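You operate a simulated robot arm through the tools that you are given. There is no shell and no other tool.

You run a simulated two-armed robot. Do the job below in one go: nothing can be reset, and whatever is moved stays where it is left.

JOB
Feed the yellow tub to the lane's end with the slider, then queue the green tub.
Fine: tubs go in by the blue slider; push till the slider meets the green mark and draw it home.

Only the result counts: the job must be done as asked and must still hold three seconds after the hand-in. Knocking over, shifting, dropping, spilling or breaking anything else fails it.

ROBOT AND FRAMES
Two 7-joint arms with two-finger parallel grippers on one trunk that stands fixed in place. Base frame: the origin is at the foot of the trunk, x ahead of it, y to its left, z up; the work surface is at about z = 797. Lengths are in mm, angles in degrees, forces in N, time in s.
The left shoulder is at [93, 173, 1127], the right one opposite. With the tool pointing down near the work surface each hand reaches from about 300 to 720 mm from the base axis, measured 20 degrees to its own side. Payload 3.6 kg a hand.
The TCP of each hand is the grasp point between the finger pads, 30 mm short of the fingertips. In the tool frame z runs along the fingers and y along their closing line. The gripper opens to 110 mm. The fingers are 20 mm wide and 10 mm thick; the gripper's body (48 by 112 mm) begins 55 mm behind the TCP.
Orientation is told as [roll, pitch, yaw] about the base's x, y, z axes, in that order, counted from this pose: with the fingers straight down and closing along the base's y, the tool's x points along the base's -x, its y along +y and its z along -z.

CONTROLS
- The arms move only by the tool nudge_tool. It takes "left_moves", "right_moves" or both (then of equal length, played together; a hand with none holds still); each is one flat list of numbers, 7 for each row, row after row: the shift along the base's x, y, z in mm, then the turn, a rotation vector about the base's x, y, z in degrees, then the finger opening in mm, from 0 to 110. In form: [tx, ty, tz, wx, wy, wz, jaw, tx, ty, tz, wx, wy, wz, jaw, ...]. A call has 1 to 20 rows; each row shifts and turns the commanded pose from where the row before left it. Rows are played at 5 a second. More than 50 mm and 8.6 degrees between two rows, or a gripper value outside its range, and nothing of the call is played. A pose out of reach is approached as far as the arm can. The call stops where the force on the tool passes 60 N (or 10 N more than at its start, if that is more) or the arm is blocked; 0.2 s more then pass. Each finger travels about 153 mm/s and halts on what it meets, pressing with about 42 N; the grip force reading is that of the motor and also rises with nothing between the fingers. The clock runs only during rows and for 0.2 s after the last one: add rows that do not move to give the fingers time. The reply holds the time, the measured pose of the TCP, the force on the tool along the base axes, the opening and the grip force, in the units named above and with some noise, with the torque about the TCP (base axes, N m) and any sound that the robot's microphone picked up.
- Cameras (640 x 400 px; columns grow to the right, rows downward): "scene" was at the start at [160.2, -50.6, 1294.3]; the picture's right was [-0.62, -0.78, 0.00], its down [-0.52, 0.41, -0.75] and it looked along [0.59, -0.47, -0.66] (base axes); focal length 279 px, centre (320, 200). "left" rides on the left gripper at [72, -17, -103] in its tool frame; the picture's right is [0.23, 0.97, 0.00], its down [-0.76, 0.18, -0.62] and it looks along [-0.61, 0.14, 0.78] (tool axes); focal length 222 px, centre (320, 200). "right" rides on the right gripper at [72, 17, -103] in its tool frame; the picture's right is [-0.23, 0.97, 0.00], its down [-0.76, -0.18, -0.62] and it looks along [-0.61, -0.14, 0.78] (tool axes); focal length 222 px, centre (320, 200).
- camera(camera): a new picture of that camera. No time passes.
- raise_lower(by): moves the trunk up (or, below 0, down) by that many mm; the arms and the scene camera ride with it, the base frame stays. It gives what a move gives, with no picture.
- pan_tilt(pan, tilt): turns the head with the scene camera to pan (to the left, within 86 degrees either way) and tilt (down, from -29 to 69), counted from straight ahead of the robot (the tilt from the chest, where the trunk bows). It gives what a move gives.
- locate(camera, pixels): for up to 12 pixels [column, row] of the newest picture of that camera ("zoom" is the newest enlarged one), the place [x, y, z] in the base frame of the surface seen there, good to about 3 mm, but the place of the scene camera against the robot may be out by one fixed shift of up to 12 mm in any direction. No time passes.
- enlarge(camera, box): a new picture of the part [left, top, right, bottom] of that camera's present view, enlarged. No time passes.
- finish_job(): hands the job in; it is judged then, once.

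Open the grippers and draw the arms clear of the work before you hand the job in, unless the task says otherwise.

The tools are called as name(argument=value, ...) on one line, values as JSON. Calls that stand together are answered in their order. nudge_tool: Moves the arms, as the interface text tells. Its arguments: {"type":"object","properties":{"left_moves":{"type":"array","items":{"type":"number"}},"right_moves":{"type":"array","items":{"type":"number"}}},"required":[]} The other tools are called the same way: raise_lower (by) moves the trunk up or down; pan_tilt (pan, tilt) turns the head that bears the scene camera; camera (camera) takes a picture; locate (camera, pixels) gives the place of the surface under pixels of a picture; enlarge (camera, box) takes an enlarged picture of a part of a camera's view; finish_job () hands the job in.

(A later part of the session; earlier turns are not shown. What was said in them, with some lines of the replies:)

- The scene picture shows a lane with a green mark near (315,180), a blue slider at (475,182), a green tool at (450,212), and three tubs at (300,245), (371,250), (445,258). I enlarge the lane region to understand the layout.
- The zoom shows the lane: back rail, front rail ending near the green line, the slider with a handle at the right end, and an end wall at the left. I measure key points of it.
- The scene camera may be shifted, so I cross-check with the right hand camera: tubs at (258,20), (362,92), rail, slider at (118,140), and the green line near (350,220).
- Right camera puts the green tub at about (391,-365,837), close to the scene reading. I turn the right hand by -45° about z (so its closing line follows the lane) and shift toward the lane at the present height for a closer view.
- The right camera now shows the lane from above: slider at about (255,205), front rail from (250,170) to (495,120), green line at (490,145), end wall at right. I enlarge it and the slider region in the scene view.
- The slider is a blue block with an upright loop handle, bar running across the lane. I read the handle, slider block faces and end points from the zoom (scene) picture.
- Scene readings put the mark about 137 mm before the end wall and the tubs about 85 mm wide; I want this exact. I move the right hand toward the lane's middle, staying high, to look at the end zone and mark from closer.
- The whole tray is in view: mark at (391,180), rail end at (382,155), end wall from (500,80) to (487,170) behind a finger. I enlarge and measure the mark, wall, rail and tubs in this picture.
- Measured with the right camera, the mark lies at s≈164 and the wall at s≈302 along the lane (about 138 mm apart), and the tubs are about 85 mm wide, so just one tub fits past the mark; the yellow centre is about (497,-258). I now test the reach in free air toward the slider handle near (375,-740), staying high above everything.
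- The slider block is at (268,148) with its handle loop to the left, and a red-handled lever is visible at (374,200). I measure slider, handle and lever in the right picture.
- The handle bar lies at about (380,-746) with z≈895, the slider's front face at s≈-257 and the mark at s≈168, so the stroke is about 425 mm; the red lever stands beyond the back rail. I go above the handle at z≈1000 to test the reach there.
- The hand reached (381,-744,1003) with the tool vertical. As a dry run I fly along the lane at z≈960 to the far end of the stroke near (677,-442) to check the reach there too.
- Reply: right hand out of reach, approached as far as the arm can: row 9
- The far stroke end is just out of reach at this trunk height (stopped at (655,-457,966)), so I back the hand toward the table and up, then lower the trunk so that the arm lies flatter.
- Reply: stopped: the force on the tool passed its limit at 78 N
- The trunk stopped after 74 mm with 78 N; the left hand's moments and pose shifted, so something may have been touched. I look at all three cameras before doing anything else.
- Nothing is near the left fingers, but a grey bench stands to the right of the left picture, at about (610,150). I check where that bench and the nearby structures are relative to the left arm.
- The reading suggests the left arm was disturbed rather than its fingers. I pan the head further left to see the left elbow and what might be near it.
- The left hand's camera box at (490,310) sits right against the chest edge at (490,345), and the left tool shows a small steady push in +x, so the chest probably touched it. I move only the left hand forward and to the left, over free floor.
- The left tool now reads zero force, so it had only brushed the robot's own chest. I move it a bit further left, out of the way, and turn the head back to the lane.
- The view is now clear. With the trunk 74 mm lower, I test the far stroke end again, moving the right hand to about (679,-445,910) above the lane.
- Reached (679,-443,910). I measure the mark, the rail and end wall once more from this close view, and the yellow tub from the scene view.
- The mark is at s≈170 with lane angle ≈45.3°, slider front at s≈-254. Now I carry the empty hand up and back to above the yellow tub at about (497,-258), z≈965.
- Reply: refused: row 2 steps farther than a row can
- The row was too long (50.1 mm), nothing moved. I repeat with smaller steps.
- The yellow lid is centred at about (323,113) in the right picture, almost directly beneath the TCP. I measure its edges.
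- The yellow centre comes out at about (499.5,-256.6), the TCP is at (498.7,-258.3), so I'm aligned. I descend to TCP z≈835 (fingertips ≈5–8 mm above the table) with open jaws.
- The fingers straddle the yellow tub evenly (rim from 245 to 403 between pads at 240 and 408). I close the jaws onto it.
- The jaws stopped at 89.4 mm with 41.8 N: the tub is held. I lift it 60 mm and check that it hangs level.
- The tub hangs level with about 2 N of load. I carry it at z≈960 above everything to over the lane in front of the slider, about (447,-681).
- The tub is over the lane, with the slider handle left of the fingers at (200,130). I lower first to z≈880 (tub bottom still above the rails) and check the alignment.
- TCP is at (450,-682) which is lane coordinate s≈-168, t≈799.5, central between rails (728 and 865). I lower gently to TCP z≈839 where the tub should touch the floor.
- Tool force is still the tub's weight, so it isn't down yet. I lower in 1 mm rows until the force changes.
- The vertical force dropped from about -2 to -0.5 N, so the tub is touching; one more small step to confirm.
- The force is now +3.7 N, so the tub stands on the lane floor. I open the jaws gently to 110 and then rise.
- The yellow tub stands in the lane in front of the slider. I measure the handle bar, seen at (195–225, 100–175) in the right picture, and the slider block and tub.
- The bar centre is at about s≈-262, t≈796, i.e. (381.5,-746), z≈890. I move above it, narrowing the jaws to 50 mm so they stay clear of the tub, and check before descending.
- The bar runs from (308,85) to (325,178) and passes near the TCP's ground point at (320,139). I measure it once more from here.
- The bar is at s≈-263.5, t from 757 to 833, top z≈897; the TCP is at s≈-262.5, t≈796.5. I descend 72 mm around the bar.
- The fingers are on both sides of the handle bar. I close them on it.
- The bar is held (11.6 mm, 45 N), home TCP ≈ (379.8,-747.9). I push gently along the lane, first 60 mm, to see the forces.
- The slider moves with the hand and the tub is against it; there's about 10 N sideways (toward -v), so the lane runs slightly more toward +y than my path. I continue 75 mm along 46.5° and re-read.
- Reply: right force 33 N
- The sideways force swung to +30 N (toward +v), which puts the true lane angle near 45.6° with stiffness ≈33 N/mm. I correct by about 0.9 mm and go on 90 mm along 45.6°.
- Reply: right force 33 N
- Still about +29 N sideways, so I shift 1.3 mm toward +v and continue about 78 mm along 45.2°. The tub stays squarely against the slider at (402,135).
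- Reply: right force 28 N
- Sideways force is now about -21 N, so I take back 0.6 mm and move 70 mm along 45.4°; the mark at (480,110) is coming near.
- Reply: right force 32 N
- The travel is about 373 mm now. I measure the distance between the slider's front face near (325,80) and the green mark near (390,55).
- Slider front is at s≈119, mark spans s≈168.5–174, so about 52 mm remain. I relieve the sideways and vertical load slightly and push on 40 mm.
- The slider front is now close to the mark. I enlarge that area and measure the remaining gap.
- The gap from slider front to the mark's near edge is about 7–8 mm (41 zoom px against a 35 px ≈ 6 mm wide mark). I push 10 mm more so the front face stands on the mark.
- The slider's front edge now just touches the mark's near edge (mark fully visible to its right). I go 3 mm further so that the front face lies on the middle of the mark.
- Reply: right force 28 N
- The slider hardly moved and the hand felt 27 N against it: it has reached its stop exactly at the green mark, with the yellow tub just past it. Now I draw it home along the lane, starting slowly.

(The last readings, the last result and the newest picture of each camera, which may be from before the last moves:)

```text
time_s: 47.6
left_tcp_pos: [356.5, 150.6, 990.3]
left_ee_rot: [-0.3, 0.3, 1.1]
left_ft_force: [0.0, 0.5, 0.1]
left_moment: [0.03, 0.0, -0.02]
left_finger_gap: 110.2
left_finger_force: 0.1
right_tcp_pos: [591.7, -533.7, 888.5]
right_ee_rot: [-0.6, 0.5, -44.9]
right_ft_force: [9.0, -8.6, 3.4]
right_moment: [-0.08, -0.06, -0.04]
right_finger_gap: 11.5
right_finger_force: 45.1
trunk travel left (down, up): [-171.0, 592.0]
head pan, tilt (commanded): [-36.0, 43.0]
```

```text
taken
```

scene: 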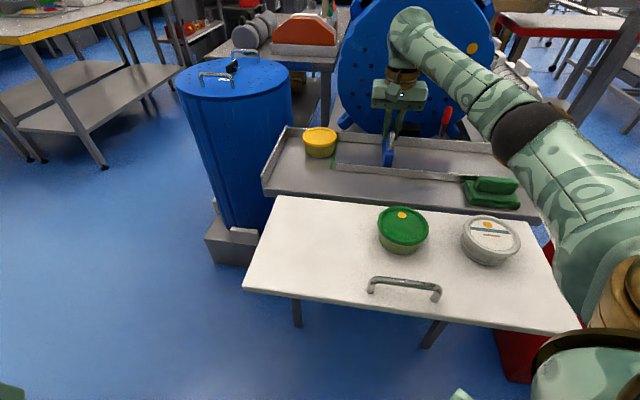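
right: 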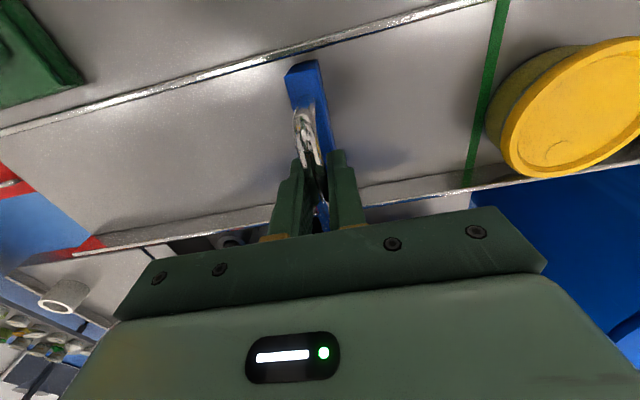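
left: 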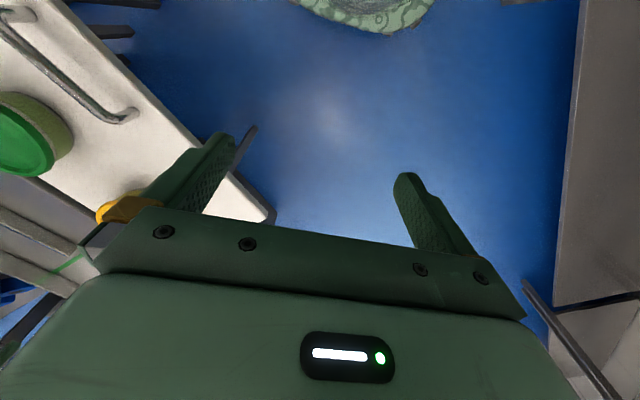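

The slider follows and the yellow tub stays put past the mark. I continue drawing it home by 180 mm, with a small sideways correction.

nudge_tool(right_moves=[0.25, -0.25, 0, 0, 0, 0, 4, -10.55, -10.65, 0, 0, 0, 0, 4, -10.55, -10.65, 0, 0, 0, 0, 4, -10.55, -10.65, 0, 0, 0, 0, 4, -10.55, -10.65, 0, 0, 0, 0, 4, -10.55, -10.65, 0, 0, 0, 0, 4, -10.55, -10.65, 0, 0, 0, 0, 4, -10.55, -10.65, 0, 0, 0, 0, 4, -10.55, -10.65, 0, 0, 0, 0, 4, -10.55, -10.65, 0, 0, 0, 0, 4, -10.55, -10.65, 0, 0, 0, 0, 4, -10.55, -10.65, 0, 0, 0, 0, 4, 0, 0, 0, 0, 0, 0, 4])

camera(camera="scene")

```text
time_s: 50.4
left_tcp_pos: [356.0, 150.7, 990.1]
left_ee_rot: [-0.3, 0.2, 1.2]
left_ft_force: [-0.4, -0.8, 0.1]
left_moment: [-0.03, 0.01, 0.02]
left_finger_gap: 109.9
left_finger_force: 0.1
right_tcp_pos: [474.6, -651.3, 890.2]
right_ee_rot: [-0.6, 0.6, -45.0]
right_ft_force: [-15.5, 16.1, -22.7]
right_moment: [-0.02, 0.02, -0.1]
right_finger_gap: 11.4
right_finger_force: 45.1
trunk travel left (down, up): [-171.0, 592.0]
head pan, tilt (commanded): [-36.0, 43.0]
```

```text
taken
```

scene: 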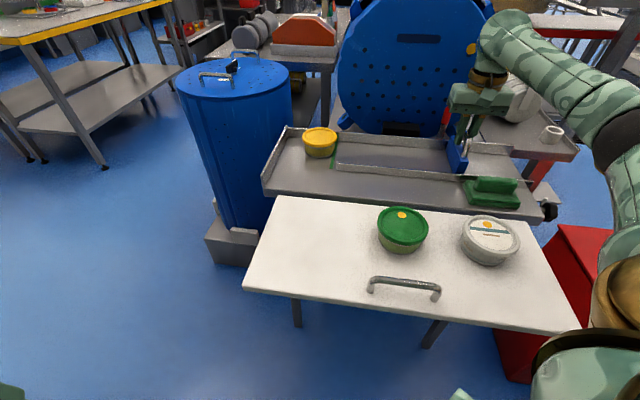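

Remaining about 135 mm to home; I ease the sideways (-22 N) and vertical load and draw on by 120 mm.

nudge_tool(right_moves=[-0.45, 0.45, -0.5, 0, 0, 0, 4, -10.55, -10.65, 0, 0, 0, 0, 4, -10.55, -10.65, 0, 0, 0, 0, 4, -10.55, -10.65, 0, 0, 0, 0, 4, -10.55, -10.65, 0, 0, 0, 0, 4, -10.55, -10.65, 0, 0, 0, 0, 4, -10.55, -10.65, 0, 0, 0, 0, 4, -10.55, -10.65, 0, 0, 0, 0, 4, -10.55, -10.65, 0, 0, 0, 0, 4, 0, 0, 0, 0, 0, 0, 4])

enlarge(camera="scene", box=[430, 70, 590, 220])

```text
time_s: 52.6
left_tcp_pos: [355.4, 152.4, 990.3]
left_ee_rot: [-0.5, 0.0, 1.2]
left_ft_force: [-0.3, 0.7, -0.2]
left_moment: [0.02, 0.03, -0.02]
left_finger_gap: 109.8
left_finger_force: 0.1
right_tcp_pos: [387.4, -737.3, 890.3]
right_ee_rot: [-0.5, 0.3, -44.9]
right_ft_force: [-11.4, 11.7, -3.4]
right_moment: [-0.03, 0.01, -0.09]
right_finger_gap: 11.3
right_finger_force: 45.5
trunk travel left (down, up): [-171.0, 592.0]
head pan, tilt (commanded): [-36.0, 43.0]
```

```text
2.67 times, centred on (510, 145) of scene
```

zoom: 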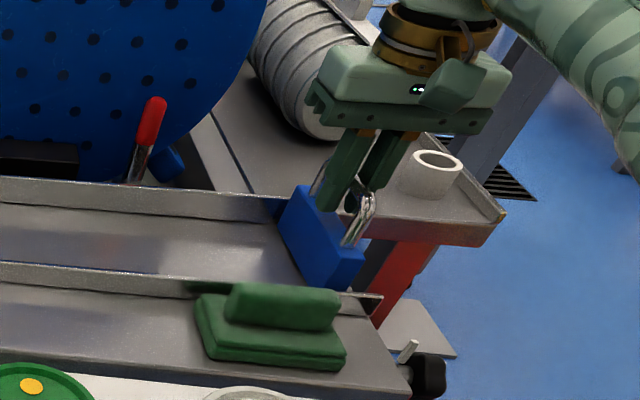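

About 13 mm remain to the home position (387,-737 → 380,-748). I draw it the rest in small rows and watch for the end stop.

nudge_tool(right_moves=[-3.2, -2.8, 0, 0, 0, 0, 4, -2.8, -2.85, 0, 0, 0, 0, 4, -2.8, -2.85, 0, 0, 0, 0, 4, 0, 0, 0, 0, 0, 0, 4, 0, 0, 0, 0, 0, 0, 4])

enlarge(camera="scene", box=[430, 70, 590, 220])

```text
time_s: 53.8
left_tcp_pos: [356.4, 151.9, 990.2]
left_ee_rot: [-0.4, 0.2, 1.1]
left_ft_force: [0.1, 0.6, -0.6]
left_moment: [-0.01, -0.05, 0.01]
left_finger_gap: 110.2
left_finger_force: 0.1
right_tcp_pos: [381.2, -746.1, 890.7]
right_ee_rot: [-0.6, 0.4, -44.9]
right_ft_force: [-6.4, 6.9, -4.8]
right_moment: [-0.15, -0.18, -0.1]
right_finger_gap: 11.6
right_finger_force: 44.6
trunk travel left (down, up): [-171.0, 592.0]
head pan, tilt (commanded): [-36.0, 43.0]
```

```text
2.67 times, centred on (510, 145) of scene
```

zoom: 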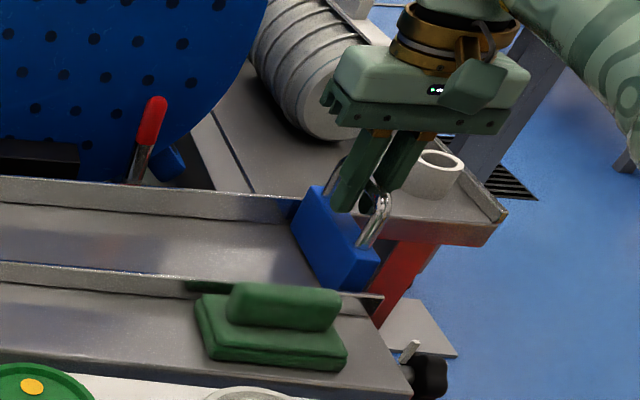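

Still about 2 mm short of the starting place by the readings; I move 2 mm more and see whether it meets the stop.

nudge_tool(right_moves=[-1.4, -1.4, 0, 0, 0, 0, 4, 0, 0, 0, 0, 0, 0, 4, 0, 0, 0, 0, 0, 0, 4])

enlarge(camera="scene", box=[430, 70, 590, 220])

```text
time_s: 54.6
left_tcp_pos: [354.9, 151.1, 990.5]
left_ee_rot: [-0.4, 0.2, 1.1]
left_ft_force: [-0.8, 0.2, 0.4]
left_moment: [-0.02, 0.0, 0.03]
left_finger_gap: 110.0
left_finger_force: 0.0
right_tcp_pos: [380.0, -745.8, 890.4]
right_ee_rot: [-0.5, 0.5, -44.9]
right_ft_force: [-3.0, 4.1, 0.2]
right_moment: [0.36, 0.35, -0.06]
right_finger_gap: 11.3
right_finger_force: 45.1
trunk travel left (down, up): [-171.0, 592.0]
head pan, tilt (commanded): [-36.0, 43.0]
```

```text
2.67 times, centred on (510, 145) of scene
```

zoom: 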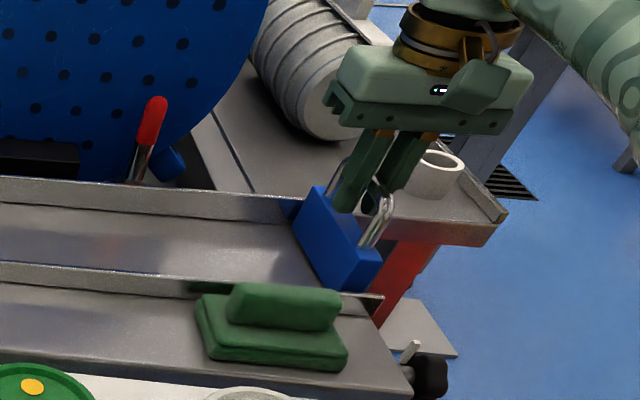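

No stop force yet. I draw back another 1.5 mm in 0.5 mm rows to feel for the home stop.

nudge_tool(right_moves=[-0.5, -0.5, 0, 0, 0, 0, 4, -0.5, -0.5, 0, 0, 0, 0, 4, 0, 0, 0, 0, 0, 0, 4, 0, 0, 0, 0, 0, 0, 4])

camera(camera="right")

```text
time_s: 55.6
left_tcp_pos: [356.3, 151.9, 989.6]
left_ee_rot: [-0.3, 0.2, 1.1]
left_ft_force: [-1.1, 0.1, 0.1]
left_moment: [0.03, 0.01, 0.0]
left_finger_gap: 109.9
left_finger_force: 0.0
right_tcp_pos: [379.6, -746.1, 890.6]
right_ee_rot: [-0.5, 0.4, -44.9]
right_ft_force: [5.6, -2.2, 4.7]
right_moment: [-0.39, -0.41, -0.06]
right_finger_gap: 11.4
right_finger_force: 45.0
trunk travel left (down, up): [-171.0, 592.0]
head pan, tilt (commanded): [-36.0, 43.0]
```

```text
taken
```

right: 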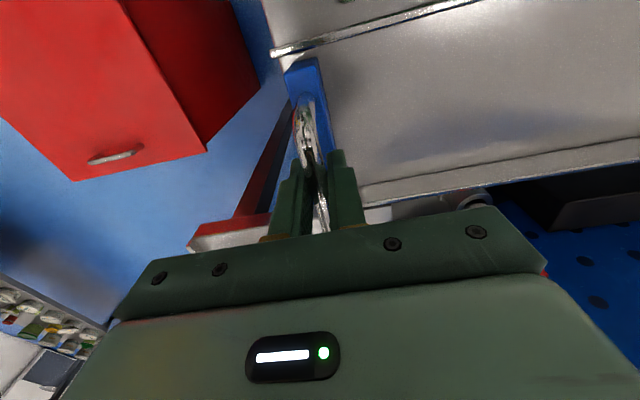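

The picture matches the earlier home picture (rail end at (270,50), slider corner at (287,67)). One more 1 mm pull to be sure it sits at its stop.

nudge_tool(right_moves=[-0.7, -0.7, 0, 0, 0, 0, 4, 0, 0, 0, 0, 0, 0, 4, 0, 0, 0, 0, 0, 0, 4])

```text
time_s: 56.4
left_tcp_pos: [356.5, 152.6, 991.2]
left_ee_rot: [-0.4, 0.2, 1.2]
left_ft_force: [0.5, 0.0, 0.4]
left_moment: [-0.01, -0.02, 0.0]
left_finger_gap: 110.0
left_finger_force: 0.0
right_tcp_pos: [378.4, -746.7, 890.7]
right_ee_rot: [-0.5, 0.4, -44.7]
right_ft_force: [6.5, 0.9, 5.6]
right_moment: [-0.15, -0.2, -0.15]
right_finger_gap: 11.4
right_finger_force: 45.0
trunk travel left (down, up): [-171.0, 592.0]
head pan, tilt (commanded): [-36.0, 43.0]
```

Readings are at the original home position and the pull force is rising (≈5 N). A last 0.7 mm to confirm the stop.

nudge_tool(right_moves=[-0.5, -0.5, 0, 0, 0, 0, 4, 0, 0, 0, 0, 0, 0, 4, 0, 0, 0, 0, 0, 0, 4])

```text
time_s: 57.2
left_tcp_pos: [355.9, 152.4, 989.1]
left_ee_rot: [-0.4, 0.2, 1.1]
left_ft_force: [-0.2, 0.5, 0.4]
left_moment: [-0.04, 0.02, 0.02]
left_finger_gap: 109.9
left_finger_force: 0.0
right_tcp_pos: [377.8, -747.5, 888.9]
right_ee_rot: [-0.6, 0.4, -44.9]
right_ft_force: [13.5, 2.6, 9.0]
right_moment: [-0.03, -0.04, -0.11]
right_finger_gap: 11.6
right_finger_force: 45.6
trunk travel left (down, up): [-171.0, 592.0]
head pan, tilt (commanded): [-36.0, 43.0]
```

The force climbs to 11 N over 0.7 mm: the slider is on its home stop. I relieve the load, open to 50 mm and rise.

nudge_tool(right_moves=[0.5, 0.5, 0, 0, 0, 0, 4, 0, 0, 0, 0, 0, 0, 20, 0, 0, 0, 0, 0, 0, 50, 0, 0, 0, 0, 0, 0, 50, 0, 0, 20, 0, 0, 0, 50, 0, 0, 30, 0, 0, 0, 50, 0, 0, 30, 0, 0, 0, 50, 0, 0, 0, 0, 0, 0, 50])

camera(camera="right")

camera(camera="scene")

```text
time_s: 59.0
left_tcp_pos: [355.8, 151.9, 990.7]
left_ee_rot: [-0.3, 0.2, 1.1]
left_ft_force: [0.4, 0.7, 0.3]
left_moment: [0.01, 0.0, 0.05]
left_finger_gap: 110.1
left_finger_force: 0.1
right_tcp_pos: [378.0, -747.5, 967.7]
right_ee_rot: [-0.6, 0.5, -44.9]
right_ft_force: [-0.3, 0.2, 0.4]
right_moment: [-0.01, 0.02, -0.02]
right_finger_gap: 50.2
right_finger_force: 0.1
trunk travel left (down, up): [-171.0, 592.0]
head pan, tilt (commanded): [-36.0, 43.0]
```

```text
taken
```

right: 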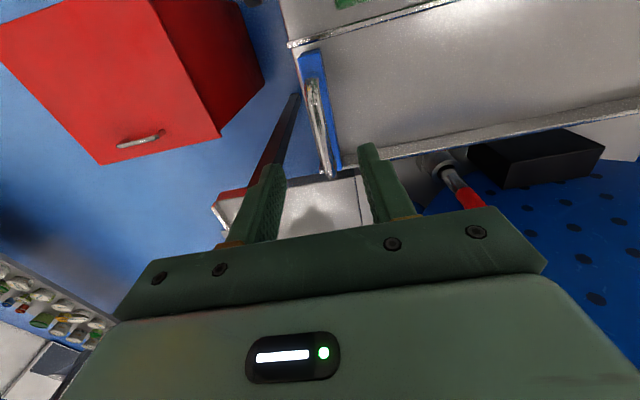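

```text
taken
```

scene: 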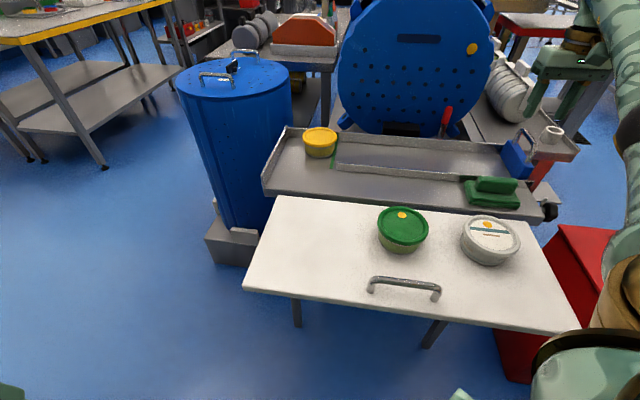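

The slider is home and the yellow tub stands past the mark at (320,143). I go with open jaws at z≈968 to above the green tub near (393,-364).

nudge_tool(right_moves=[1.7, 42.6, 0, 0, 0, 0, 60, 1.7, 42.6, 0, 0, 0, 0, 80, 1.7, 42.6, 0, 0, 0, 0, 110, 1.7, 42.6, 0, 0, 0, 0, 110, 1.7, 42.6, 0, 0, 0, 0, 110, 1.7, 42.6, 0, 0, 0, 0, 110, 1.7, 42.6, 0, 0, 0, 0, 110, 1.7, 42.6, 0, 0, 0, 0, 110, 1.7, 42.6, 0, 0, 0, 0, 110, 0, 0, 0, 0, 0, 0, 110])

camera(camera="right")

enlarge(camera="scene", box=[260, 110, 580, 270])

```text
time_s: 61.2
left_tcp_pos: [356.2, 150.7, 990.6]
left_ee_rot: [-0.3, 0.2, 1.2]
left_ft_force: [0.1, -0.1, -0.1]
left_moment: [-0.03, -0.04, 0.0]
left_finger_gap: 110.1
left_finger_force: 0.2
right_tcp_pos: [394.2, -363.4, 968.6]
right_ee_rot: [-0.6, 0.5, -45.0]
right_ft_force: [-0.8, 0.6, -0.9]
right_moment: [0.02, -0.04, 0.0]
right_finger_gap: 110.0
right_finger_force: 0.1
trunk travel left (down, up): [-171.0, 592.0]
head pan, tilt (commanded): [-36.0, 43.0]
```

```text
taken
```

right: 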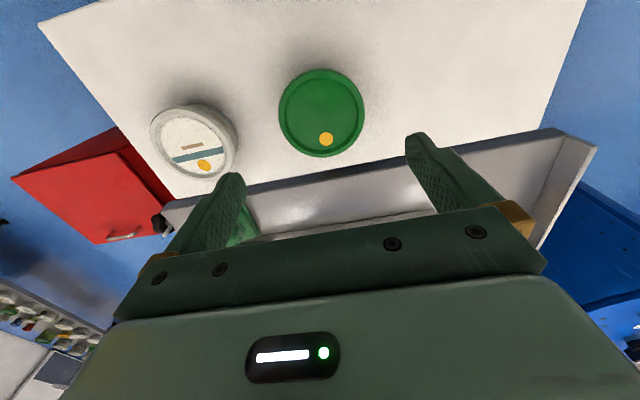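

```text
2.00 times, centred on (420, 190) of scene
```

zoom: 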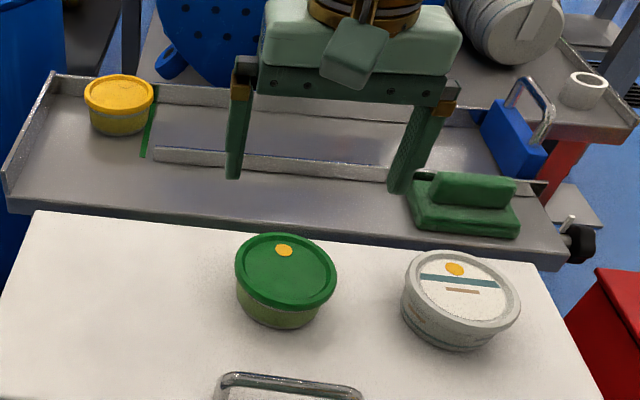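

The green lid is centred at about (321,113), directly under the TCP. I measure its edges.

locate(camera="right", pixels=[[321, 113], [281, 113], [361, 113], [321, 73], [321, 154], [292, 85], [350, 142], [350, 85], [292, 142]])

```text
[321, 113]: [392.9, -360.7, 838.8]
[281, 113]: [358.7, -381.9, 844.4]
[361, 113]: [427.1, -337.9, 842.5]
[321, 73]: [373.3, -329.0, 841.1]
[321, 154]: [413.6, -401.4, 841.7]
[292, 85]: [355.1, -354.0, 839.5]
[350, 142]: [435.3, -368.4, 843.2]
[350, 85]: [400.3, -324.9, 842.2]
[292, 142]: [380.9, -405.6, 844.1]
```

The green centre is about (393,-363), TCP at (394.2,-363.4): aligned. I descend to z≈836 with open jaws.

nudge_tool(right_moves=[-1, 0.5, -30, 0, 0, 0, 110, 0, 0, -30, 0, 0, 0, 110, 0, 0, -30, 0, 0, 0, 110, 0, 0, -27, 0, 0, 0, 110, 0, 0, -16, 0, 0, 0, 110, 0, 0, 0, 0, 0, 0, 110])

camera(camera="right")

```text
time_s: 62.6
left_tcp_pos: [354.5, 151.3, 991.6]
left_ee_rot: [-0.4, 0.2, 1.1]
left_ft_force: [1.2, 0.2, -0.9]
left_moment: [0.02, 0.03, 0.0]
left_finger_gap: 110.3
left_finger_force: 0.0
right_tcp_pos: [391.0, -366.1, 836.3]
right_ee_rot: [-0.5, 0.5, -44.9]
right_ft_force: [-0.6, 0.3, 0.1]
right_moment: [-0.03, 0.01, 0.01]
right_finger_gap: 109.8
right_finger_force: 0.0
trunk travel left (down, up): [-171.0, 592.0]
head pan, tilt (commanded): [-36.0, 43.0]
```

```text
taken
```

right: 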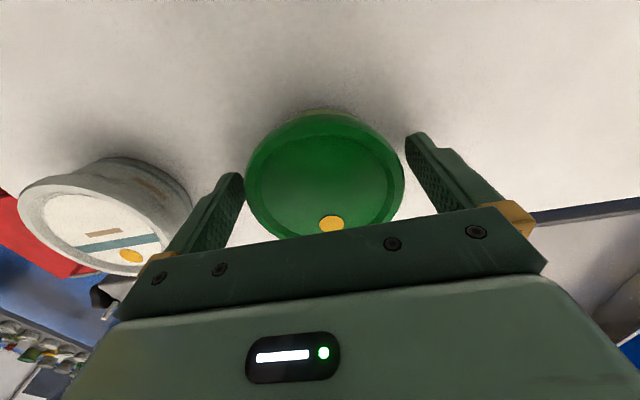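

The green tub lies evenly between the pads (246–404 between 242 and 407). I close and then lift.

nudge_tool(right_moves=[0, 0, 0, 0, 0, 0, 95, 0, 0, 0, 0, 0, 0, 84, 0, 0, 0, 0, 0, 0, 78, 0, 0, 0, 0, 0, 0, 78, 0, 0, 0, 0, 0, 0, 78, 0, 0, 10, 0, 0, 0, 78, 0, 0, 25, 0, 0, 0, 78, 0, 0, 30, 0, 0, 0, 78, 0, 0, 0, 0, 0, 0, 78])

camera(camera="right")

camera(camera="scene")

```text
time_s: 64.6
left_tcp_pos: [357.0, 151.7, 990.6]
left_ee_rot: [-0.3, 0.1, 1.0]
left_ft_force: [1.1, -0.1, 0.8]
left_moment: [0.02, 0.0, 0.02]
left_finger_gap: 110.0
left_finger_force: 0.1
right_tcp_pos: [391.3, -364.3, 903.5]
right_ee_rot: [-0.6, 0.5, -44.9]
right_ft_force: [0.0, 0.6, -1.7]
right_moment: [0.01, 0.01, 0.01]
right_finger_gap: 89.0
right_finger_force: 42.1
trunk travel left (down, up): [-171.0, 592.0]
head pan, tilt (commanded): [-36.0, 43.0]
```

```text
taken
```

right: 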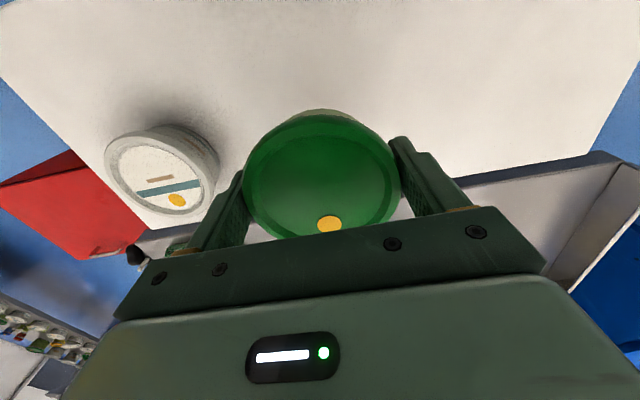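

```text
taken
```

scene: 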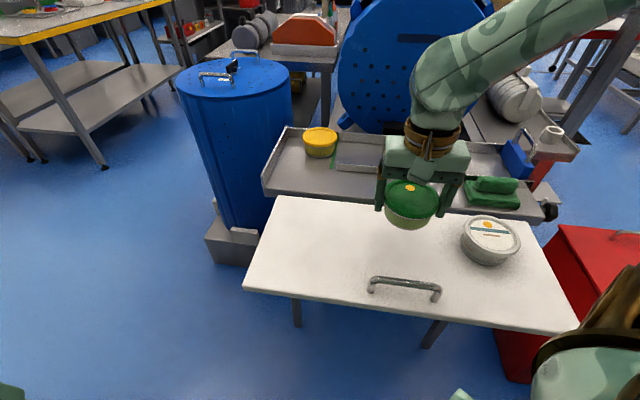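

The green tub hangs level. I carry it at z≈960 to over the lane right in front of the slider, about (435.7,-692.8), leaving room for the finger between tub and slider.

nudge_tool(right_moves=[5.5, -40, 20, 0, 0, 0, 78, 5.5, -41, 20, 0, 0, 0, 78, 5.5, -41, 17, 0, 0, 0, 78, 5.5, -41, 0, 0, 0, 0, 78, 5.5, -41, 0, 0, 0, 0, 78, 5.5, -41, 0, 0, 0, 0, 78, 5.5, -41, 0, 0, 0, 0, 78, 5.9, -42, 0, 0, 0, 0, 78, 0, 0, 0, 0, 0, 0, 78])

camera(camera="right")

enlarge(camera="scene", box=[430, 70, 590, 220])

```text
time_s: 66.6
left_tcp_pos: [355.2, 152.4, 990.8]
left_ee_rot: [-0.3, 0.1, 1.1]
left_ft_force: [-1.3, 0.4, 0.4]
left_moment: [-0.03, -0.02, -0.02]
left_finger_gap: 109.8
left_finger_force: 0.2
right_tcp_pos: [437.8, -691.9, 957.9]
right_ee_rot: [-0.5, 0.4, -44.8]
right_ft_force: [0.2, -0.8, -2.4]
right_moment: [-0.01, -0.02, 0.01]
right_finger_gap: 89.1
right_finger_force: 41.9
trunk travel left (down, up): [-171.0, 592.0]
head pan, tilt (commanded): [-36.0, 43.0]
```

```text
taken
```

right: 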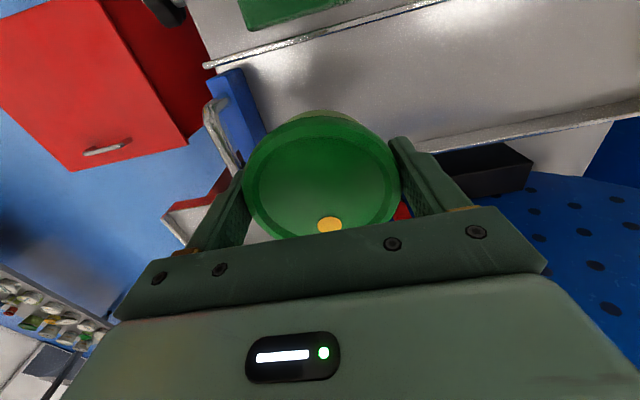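

```text
2.67 times, centred on (510, 145) of scene
```

zoom: 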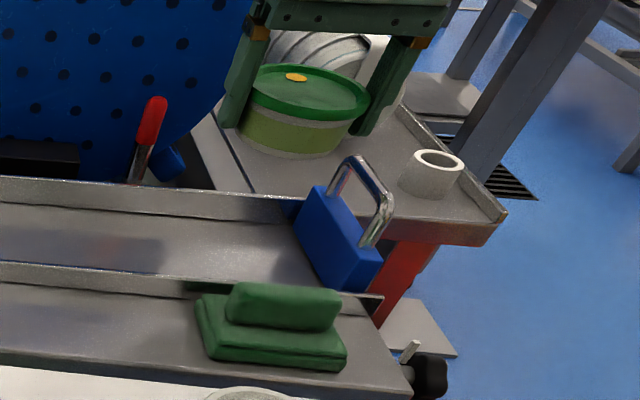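

TCP at (437.8,-691.9) is s≈-184, t≈798. I lower to z≈880 and check the clearance to the handle and rails.

nudge_tool(right_moves=[-0.5, 0, -28, 0, 0, 0, 78, 0, 0, -28, 0, 0, 0, 78, 0, 0, -20, 0, 0, 0, 78, 0, 0, 0, 0, 0, 0, 78])

camera(camera="right")

enlarge(camera="scene", box=[430, 70, 590, 220])

```text
time_s: 67.6
left_tcp_pos: [356.2, 151.5, 991.1]
left_ee_rot: [-0.3, 0.2, 1.0]
left_ft_force: [0.1, 0.6, 0.2]
left_moment: [0.0, 0.03, 0.0]
left_finger_gap: 109.9
left_finger_force: 0.1
right_tcp_pos: [438.0, -693.3, 884.2]
right_ee_rot: [-0.6, 0.4, -44.9]
right_ft_force: [0.3, 0.0, -1.5]
right_moment: [0.01, 0.01, 0.03]
right_finger_gap: 88.9
right_finger_force: 42.1
trunk travel left (down, up): [-171.0, 592.0]
head pan, tilt (commanded): [-36.0, 43.0]
```

```text
taken
```

right: 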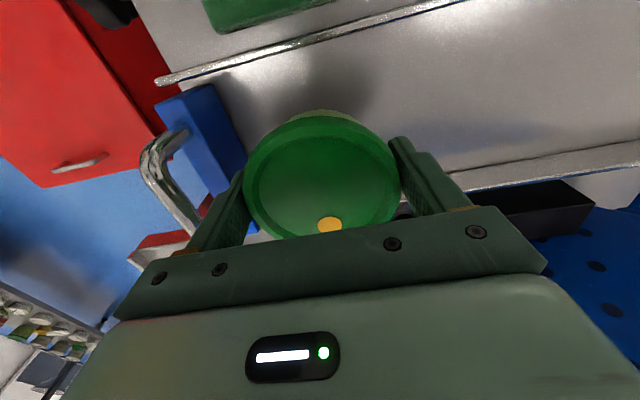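

```text
2.67 times, centred on (510, 145) of scene
```

zoom: 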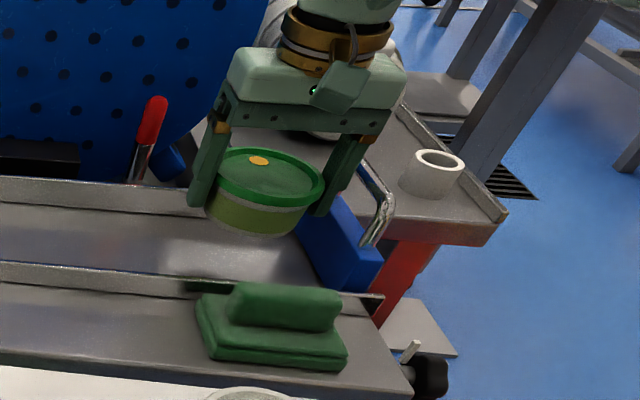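

Clear: fingers' outer side at s≈-239, slider front at -254, handle at -258. I lower further to z≈842 and then in fine steps.

nudge_tool(right_moves=[0, 0, -20, 0, 0, 0, 78, 0, 0, -14, 0, 0, 0, 78, 0, 0, -6, 0, 0, 0, 78, 0, 0, -2, 0, 0, 0, 78, 0, 0, 0, 0, 0, 0, 78])

camera(camera="right")

enlarge(camera="scene", box=[430, 70, 590, 220])

```text
time_s: 68.8
left_tcp_pos: [356.3, 150.9, 989.5]
left_ee_rot: [-0.2, 0.1, 1.2]
left_ft_force: [0.9, -0.3, 0.7]
left_moment: [-0.03, 0.01, -0.03]
left_finger_gap: 110.3
left_finger_force: 0.0
right_tcp_pos: [436.7, -692.3, 841.7]
right_ee_rot: [-0.5, 0.5, -44.9]
right_ft_force: [0.0, -0.2, -1.8]
right_moment: [0.0, 0.01, 0.01]
right_finger_gap: 88.9
right_finger_force: 42.3
trunk travel left (down, up): [-171.0, 592.0]
head pan, tilt (commanded): [-36.0, 43.0]
```

```text
taken
```

right: 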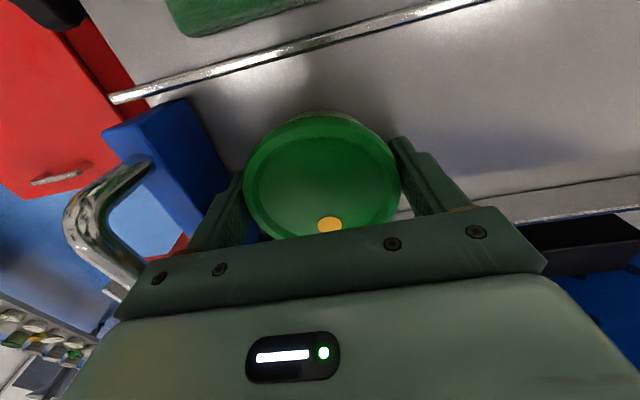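

```text
2.67 times, centred on (510, 145) of scene
```

zoom: 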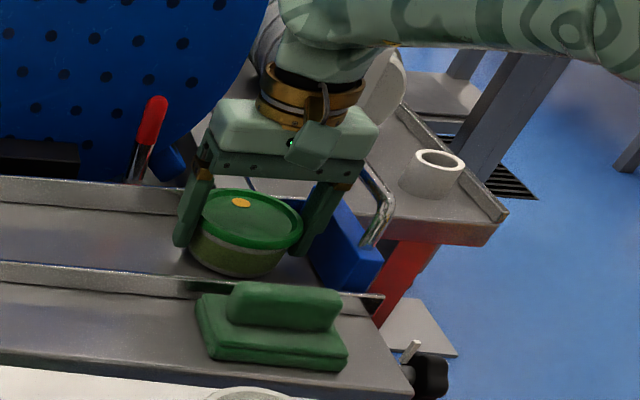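

The tub is near the floor but still hangs (force -1.8 N). I lower in 1 mm rows until it touches.

nudge_tool(right_moves=[0, 0, -1, 0, 0, 0, 78, 0, 0, -1, 0, 0, 0, 78, 0, 0, 0, 0, 0, 0, 78])

```text
time_s: 69.6
left_tcp_pos: [355.6, 151.4, 991.6]
left_ee_rot: [-0.3, 0.3, 1.0]
left_ft_force: [0.5, -0.2, -0.1]
left_moment: [0.03, 0.01, 0.01]
left_finger_gap: 110.0
left_finger_force: 0.0
right_tcp_pos: [435.8, -693.3, 837.7]
right_ee_rot: [-0.5, 0.4, -44.9]
right_ft_force: [1.0, 0.7, 1.1]
right_moment: [0.12, 0.03, 0.01]
right_finger_gap: 89.1
right_finger_force: 42.0
trunk travel left (down, up): [-171.0, 592.0]
head pan, tilt (commanded): [-36.0, 43.0]
```

The force turned to +1 N: the green tub stands on the lane floor. I open just to 98 mm (slider is close behind the finger), then rise.

nudge_tool(right_moves=[0, 0, 0, 0, 0, 0, 92, 0, 0, 0, 0, 0, 0, 96, 0, 0, 0, 0, 0, 0, 98, 0, 0, 0, 0, 0, 0, 98, 0, 0, 10, 0, 0, 0, 98, 0, 0, 25, 0, 0, 0, 98, 0, 0, 40, 0, 0, 0, 98, 0, 0, 45, 0, 0, 0, 98, 0, 0, 0, 0, 0, 0, 98])

camera(camera="right")

enlarge(camera="scene", box=[430, 70, 590, 220])

```text
time_s: 71.6
left_tcp_pos: [357.0, 152.6, 990.8]
left_ee_rot: [-0.4, 0.2, 1.0]
left_ft_force: [-0.3, -0.8, -0.3]
left_moment: [0.0, -0.02, -0.04]
left_finger_gap: 110.0
left_finger_force: 0.0
right_tcp_pos: [438.1, -693.1, 955.8]
right_ee_rot: [-0.5, 0.6, -44.9]
right_ft_force: [-0.1, 0.7, 0.3]
right_moment: [-0.02, -0.01, 0.0]
right_finger_gap: 97.9
right_finger_force: 0.1
trunk travel left (down, up): [-171.0, 592.0]
head pan, tilt (commanded): [-36.0, 43.0]
```

```text
taken
```

right: 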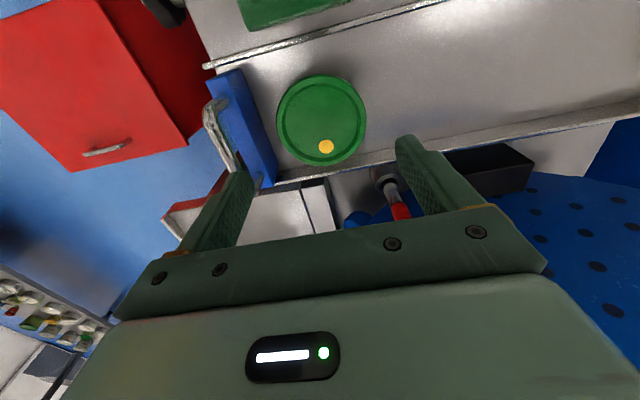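

```text
2.67 times, centred on (510, 145) of scene
```

zoom: 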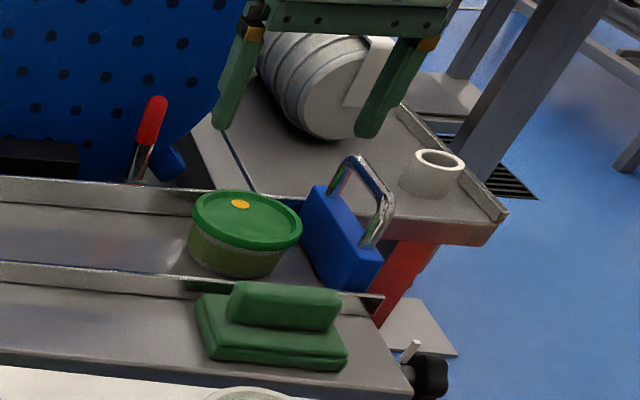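

The green tub stands queued right in front of the homed slider. I retract the right hand up and back over the table, clear of the work.

nudge_tool(right_moves=[0, 0, 40, 0, 0, 0, 98, -8, 20, 30, 0, 0, 0, 110, -10, 45, 10, 0, 0, 0, 110, -10, 45, 0, 0, 0, 0, 110, -10, 45, 0, 0, 0, 0, 110, -10, 45, 0, 0, 0, 0, 110, -10, 45, 0, 0, 0, 0, 110, 0, 0, 0, 0, 0, 0, 110])

camera(camera="scene")

camera(camera="right")

```text
time_s: 73.4
left_tcp_pos: [356.2, 151.1, 990.1]
left_ee_rot: [-0.3, 0.2, 1.1]
left_ft_force: [-0.6, -0.1, 0.0]
left_moment: [0.01, -0.01, 0.0]
left_finger_gap: 109.8
left_finger_force: 0.0
right_tcp_pos: [376.9, -448.7, 1041.2]
right_ee_rot: [-0.5, 0.4, -45.0]
right_ft_force: [0.5, 0.2, 0.1]
right_moment: [0.02, 0.03, 0.0]
right_finger_gap: 110.0
right_finger_force: 0.1
trunk travel left (down, up): [-171.0, 592.0]
head pan, tilt (commanded): [-36.0, 43.0]
```

```text
taken
```

scene: 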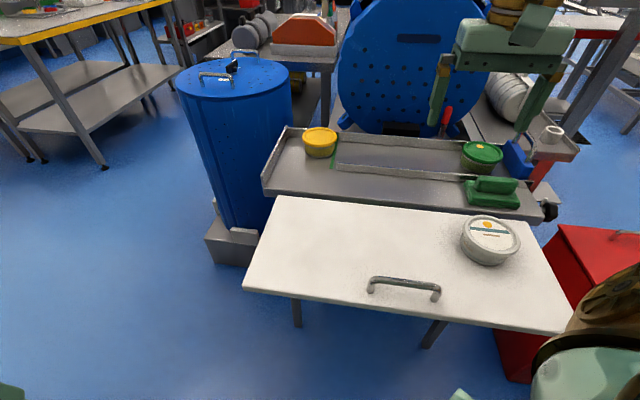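

```text
taken
```

right: 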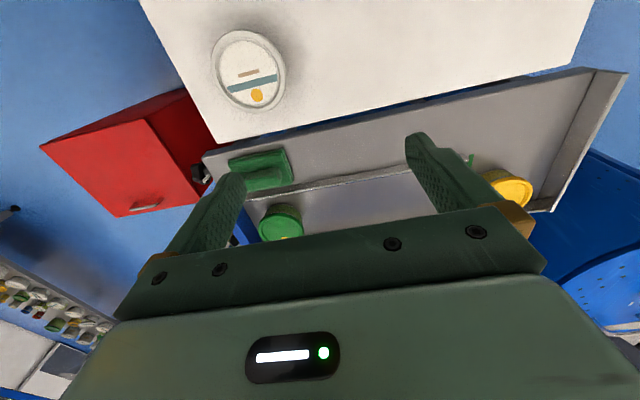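

The hand is clear: yellow past the mark at (320,143), green at (482,157) before the slider at (517,160). I take an enlarged look and measure the tubs and slider once more.

enlarge(camera="scene", box=[260, 110, 580, 270])

locate(camera="scene", pixels=[[320, 136], [304, 140], [336, 138], [482, 152], [462, 155], [502, 155], [512, 155], [524, 132], [527, 177], [490, 233], [490, 190]])

```text
2.00 times, centred on (420, 190) of scene
```

zoom: 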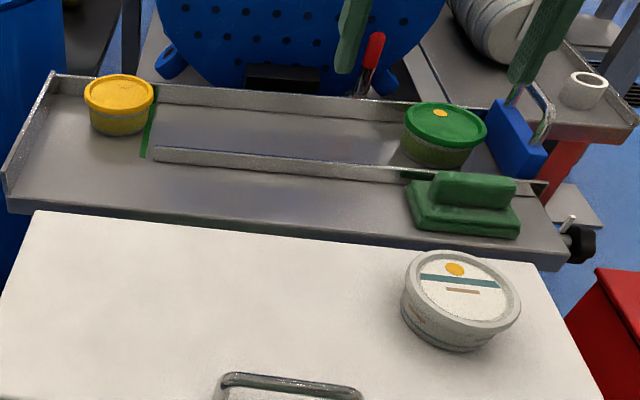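

```text
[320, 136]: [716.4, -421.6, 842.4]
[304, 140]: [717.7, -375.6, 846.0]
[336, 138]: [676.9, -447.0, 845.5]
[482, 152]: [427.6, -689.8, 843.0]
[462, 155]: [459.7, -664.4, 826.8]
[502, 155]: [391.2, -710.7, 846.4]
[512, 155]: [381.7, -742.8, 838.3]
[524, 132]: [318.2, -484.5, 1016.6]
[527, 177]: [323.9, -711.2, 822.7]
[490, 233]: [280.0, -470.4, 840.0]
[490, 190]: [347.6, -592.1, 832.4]
```

All readings agree: yellow stands upright past the mark, the slider is home on its stop, green waits in the lane directly in front of it, and the white tub and green tool are unmoved. Both grippers are open and clear, so I hand the job in.

finish_job()

```text
The job is handed in.
```

The yellow tub is fed to the lane's end and the green tub is queued behind it. The job is handed in.

- **Yellow tub:** I set it in the lane in front of the blue slider and pushed until the slider reached its stop at the green mark. The tub stands upright just past the mark, about 45 mm short of the end wall.
- **Slider:** I drew it back to its home stop, matching where it started.
- **Green tub:** It stands upright in the lane, about 20 mm in front of the homed slider.

I took "queue" to mean that the green tub waits at the slider and isn't pushed. With the yellow tub already past the mark, there isn't room for both tubs between the mark and the wall. A second full push would have jammed or shoved the yellow tub sideways.

When I lowered the trunk, the left hand's camera box appears to have brushed the robot's own chest and triggered a force stop. I moved the arm clear, and nothing in the work area was touched. The last pictures show the white tub and the green tool where they started. Both grippers are open and clear of the work.
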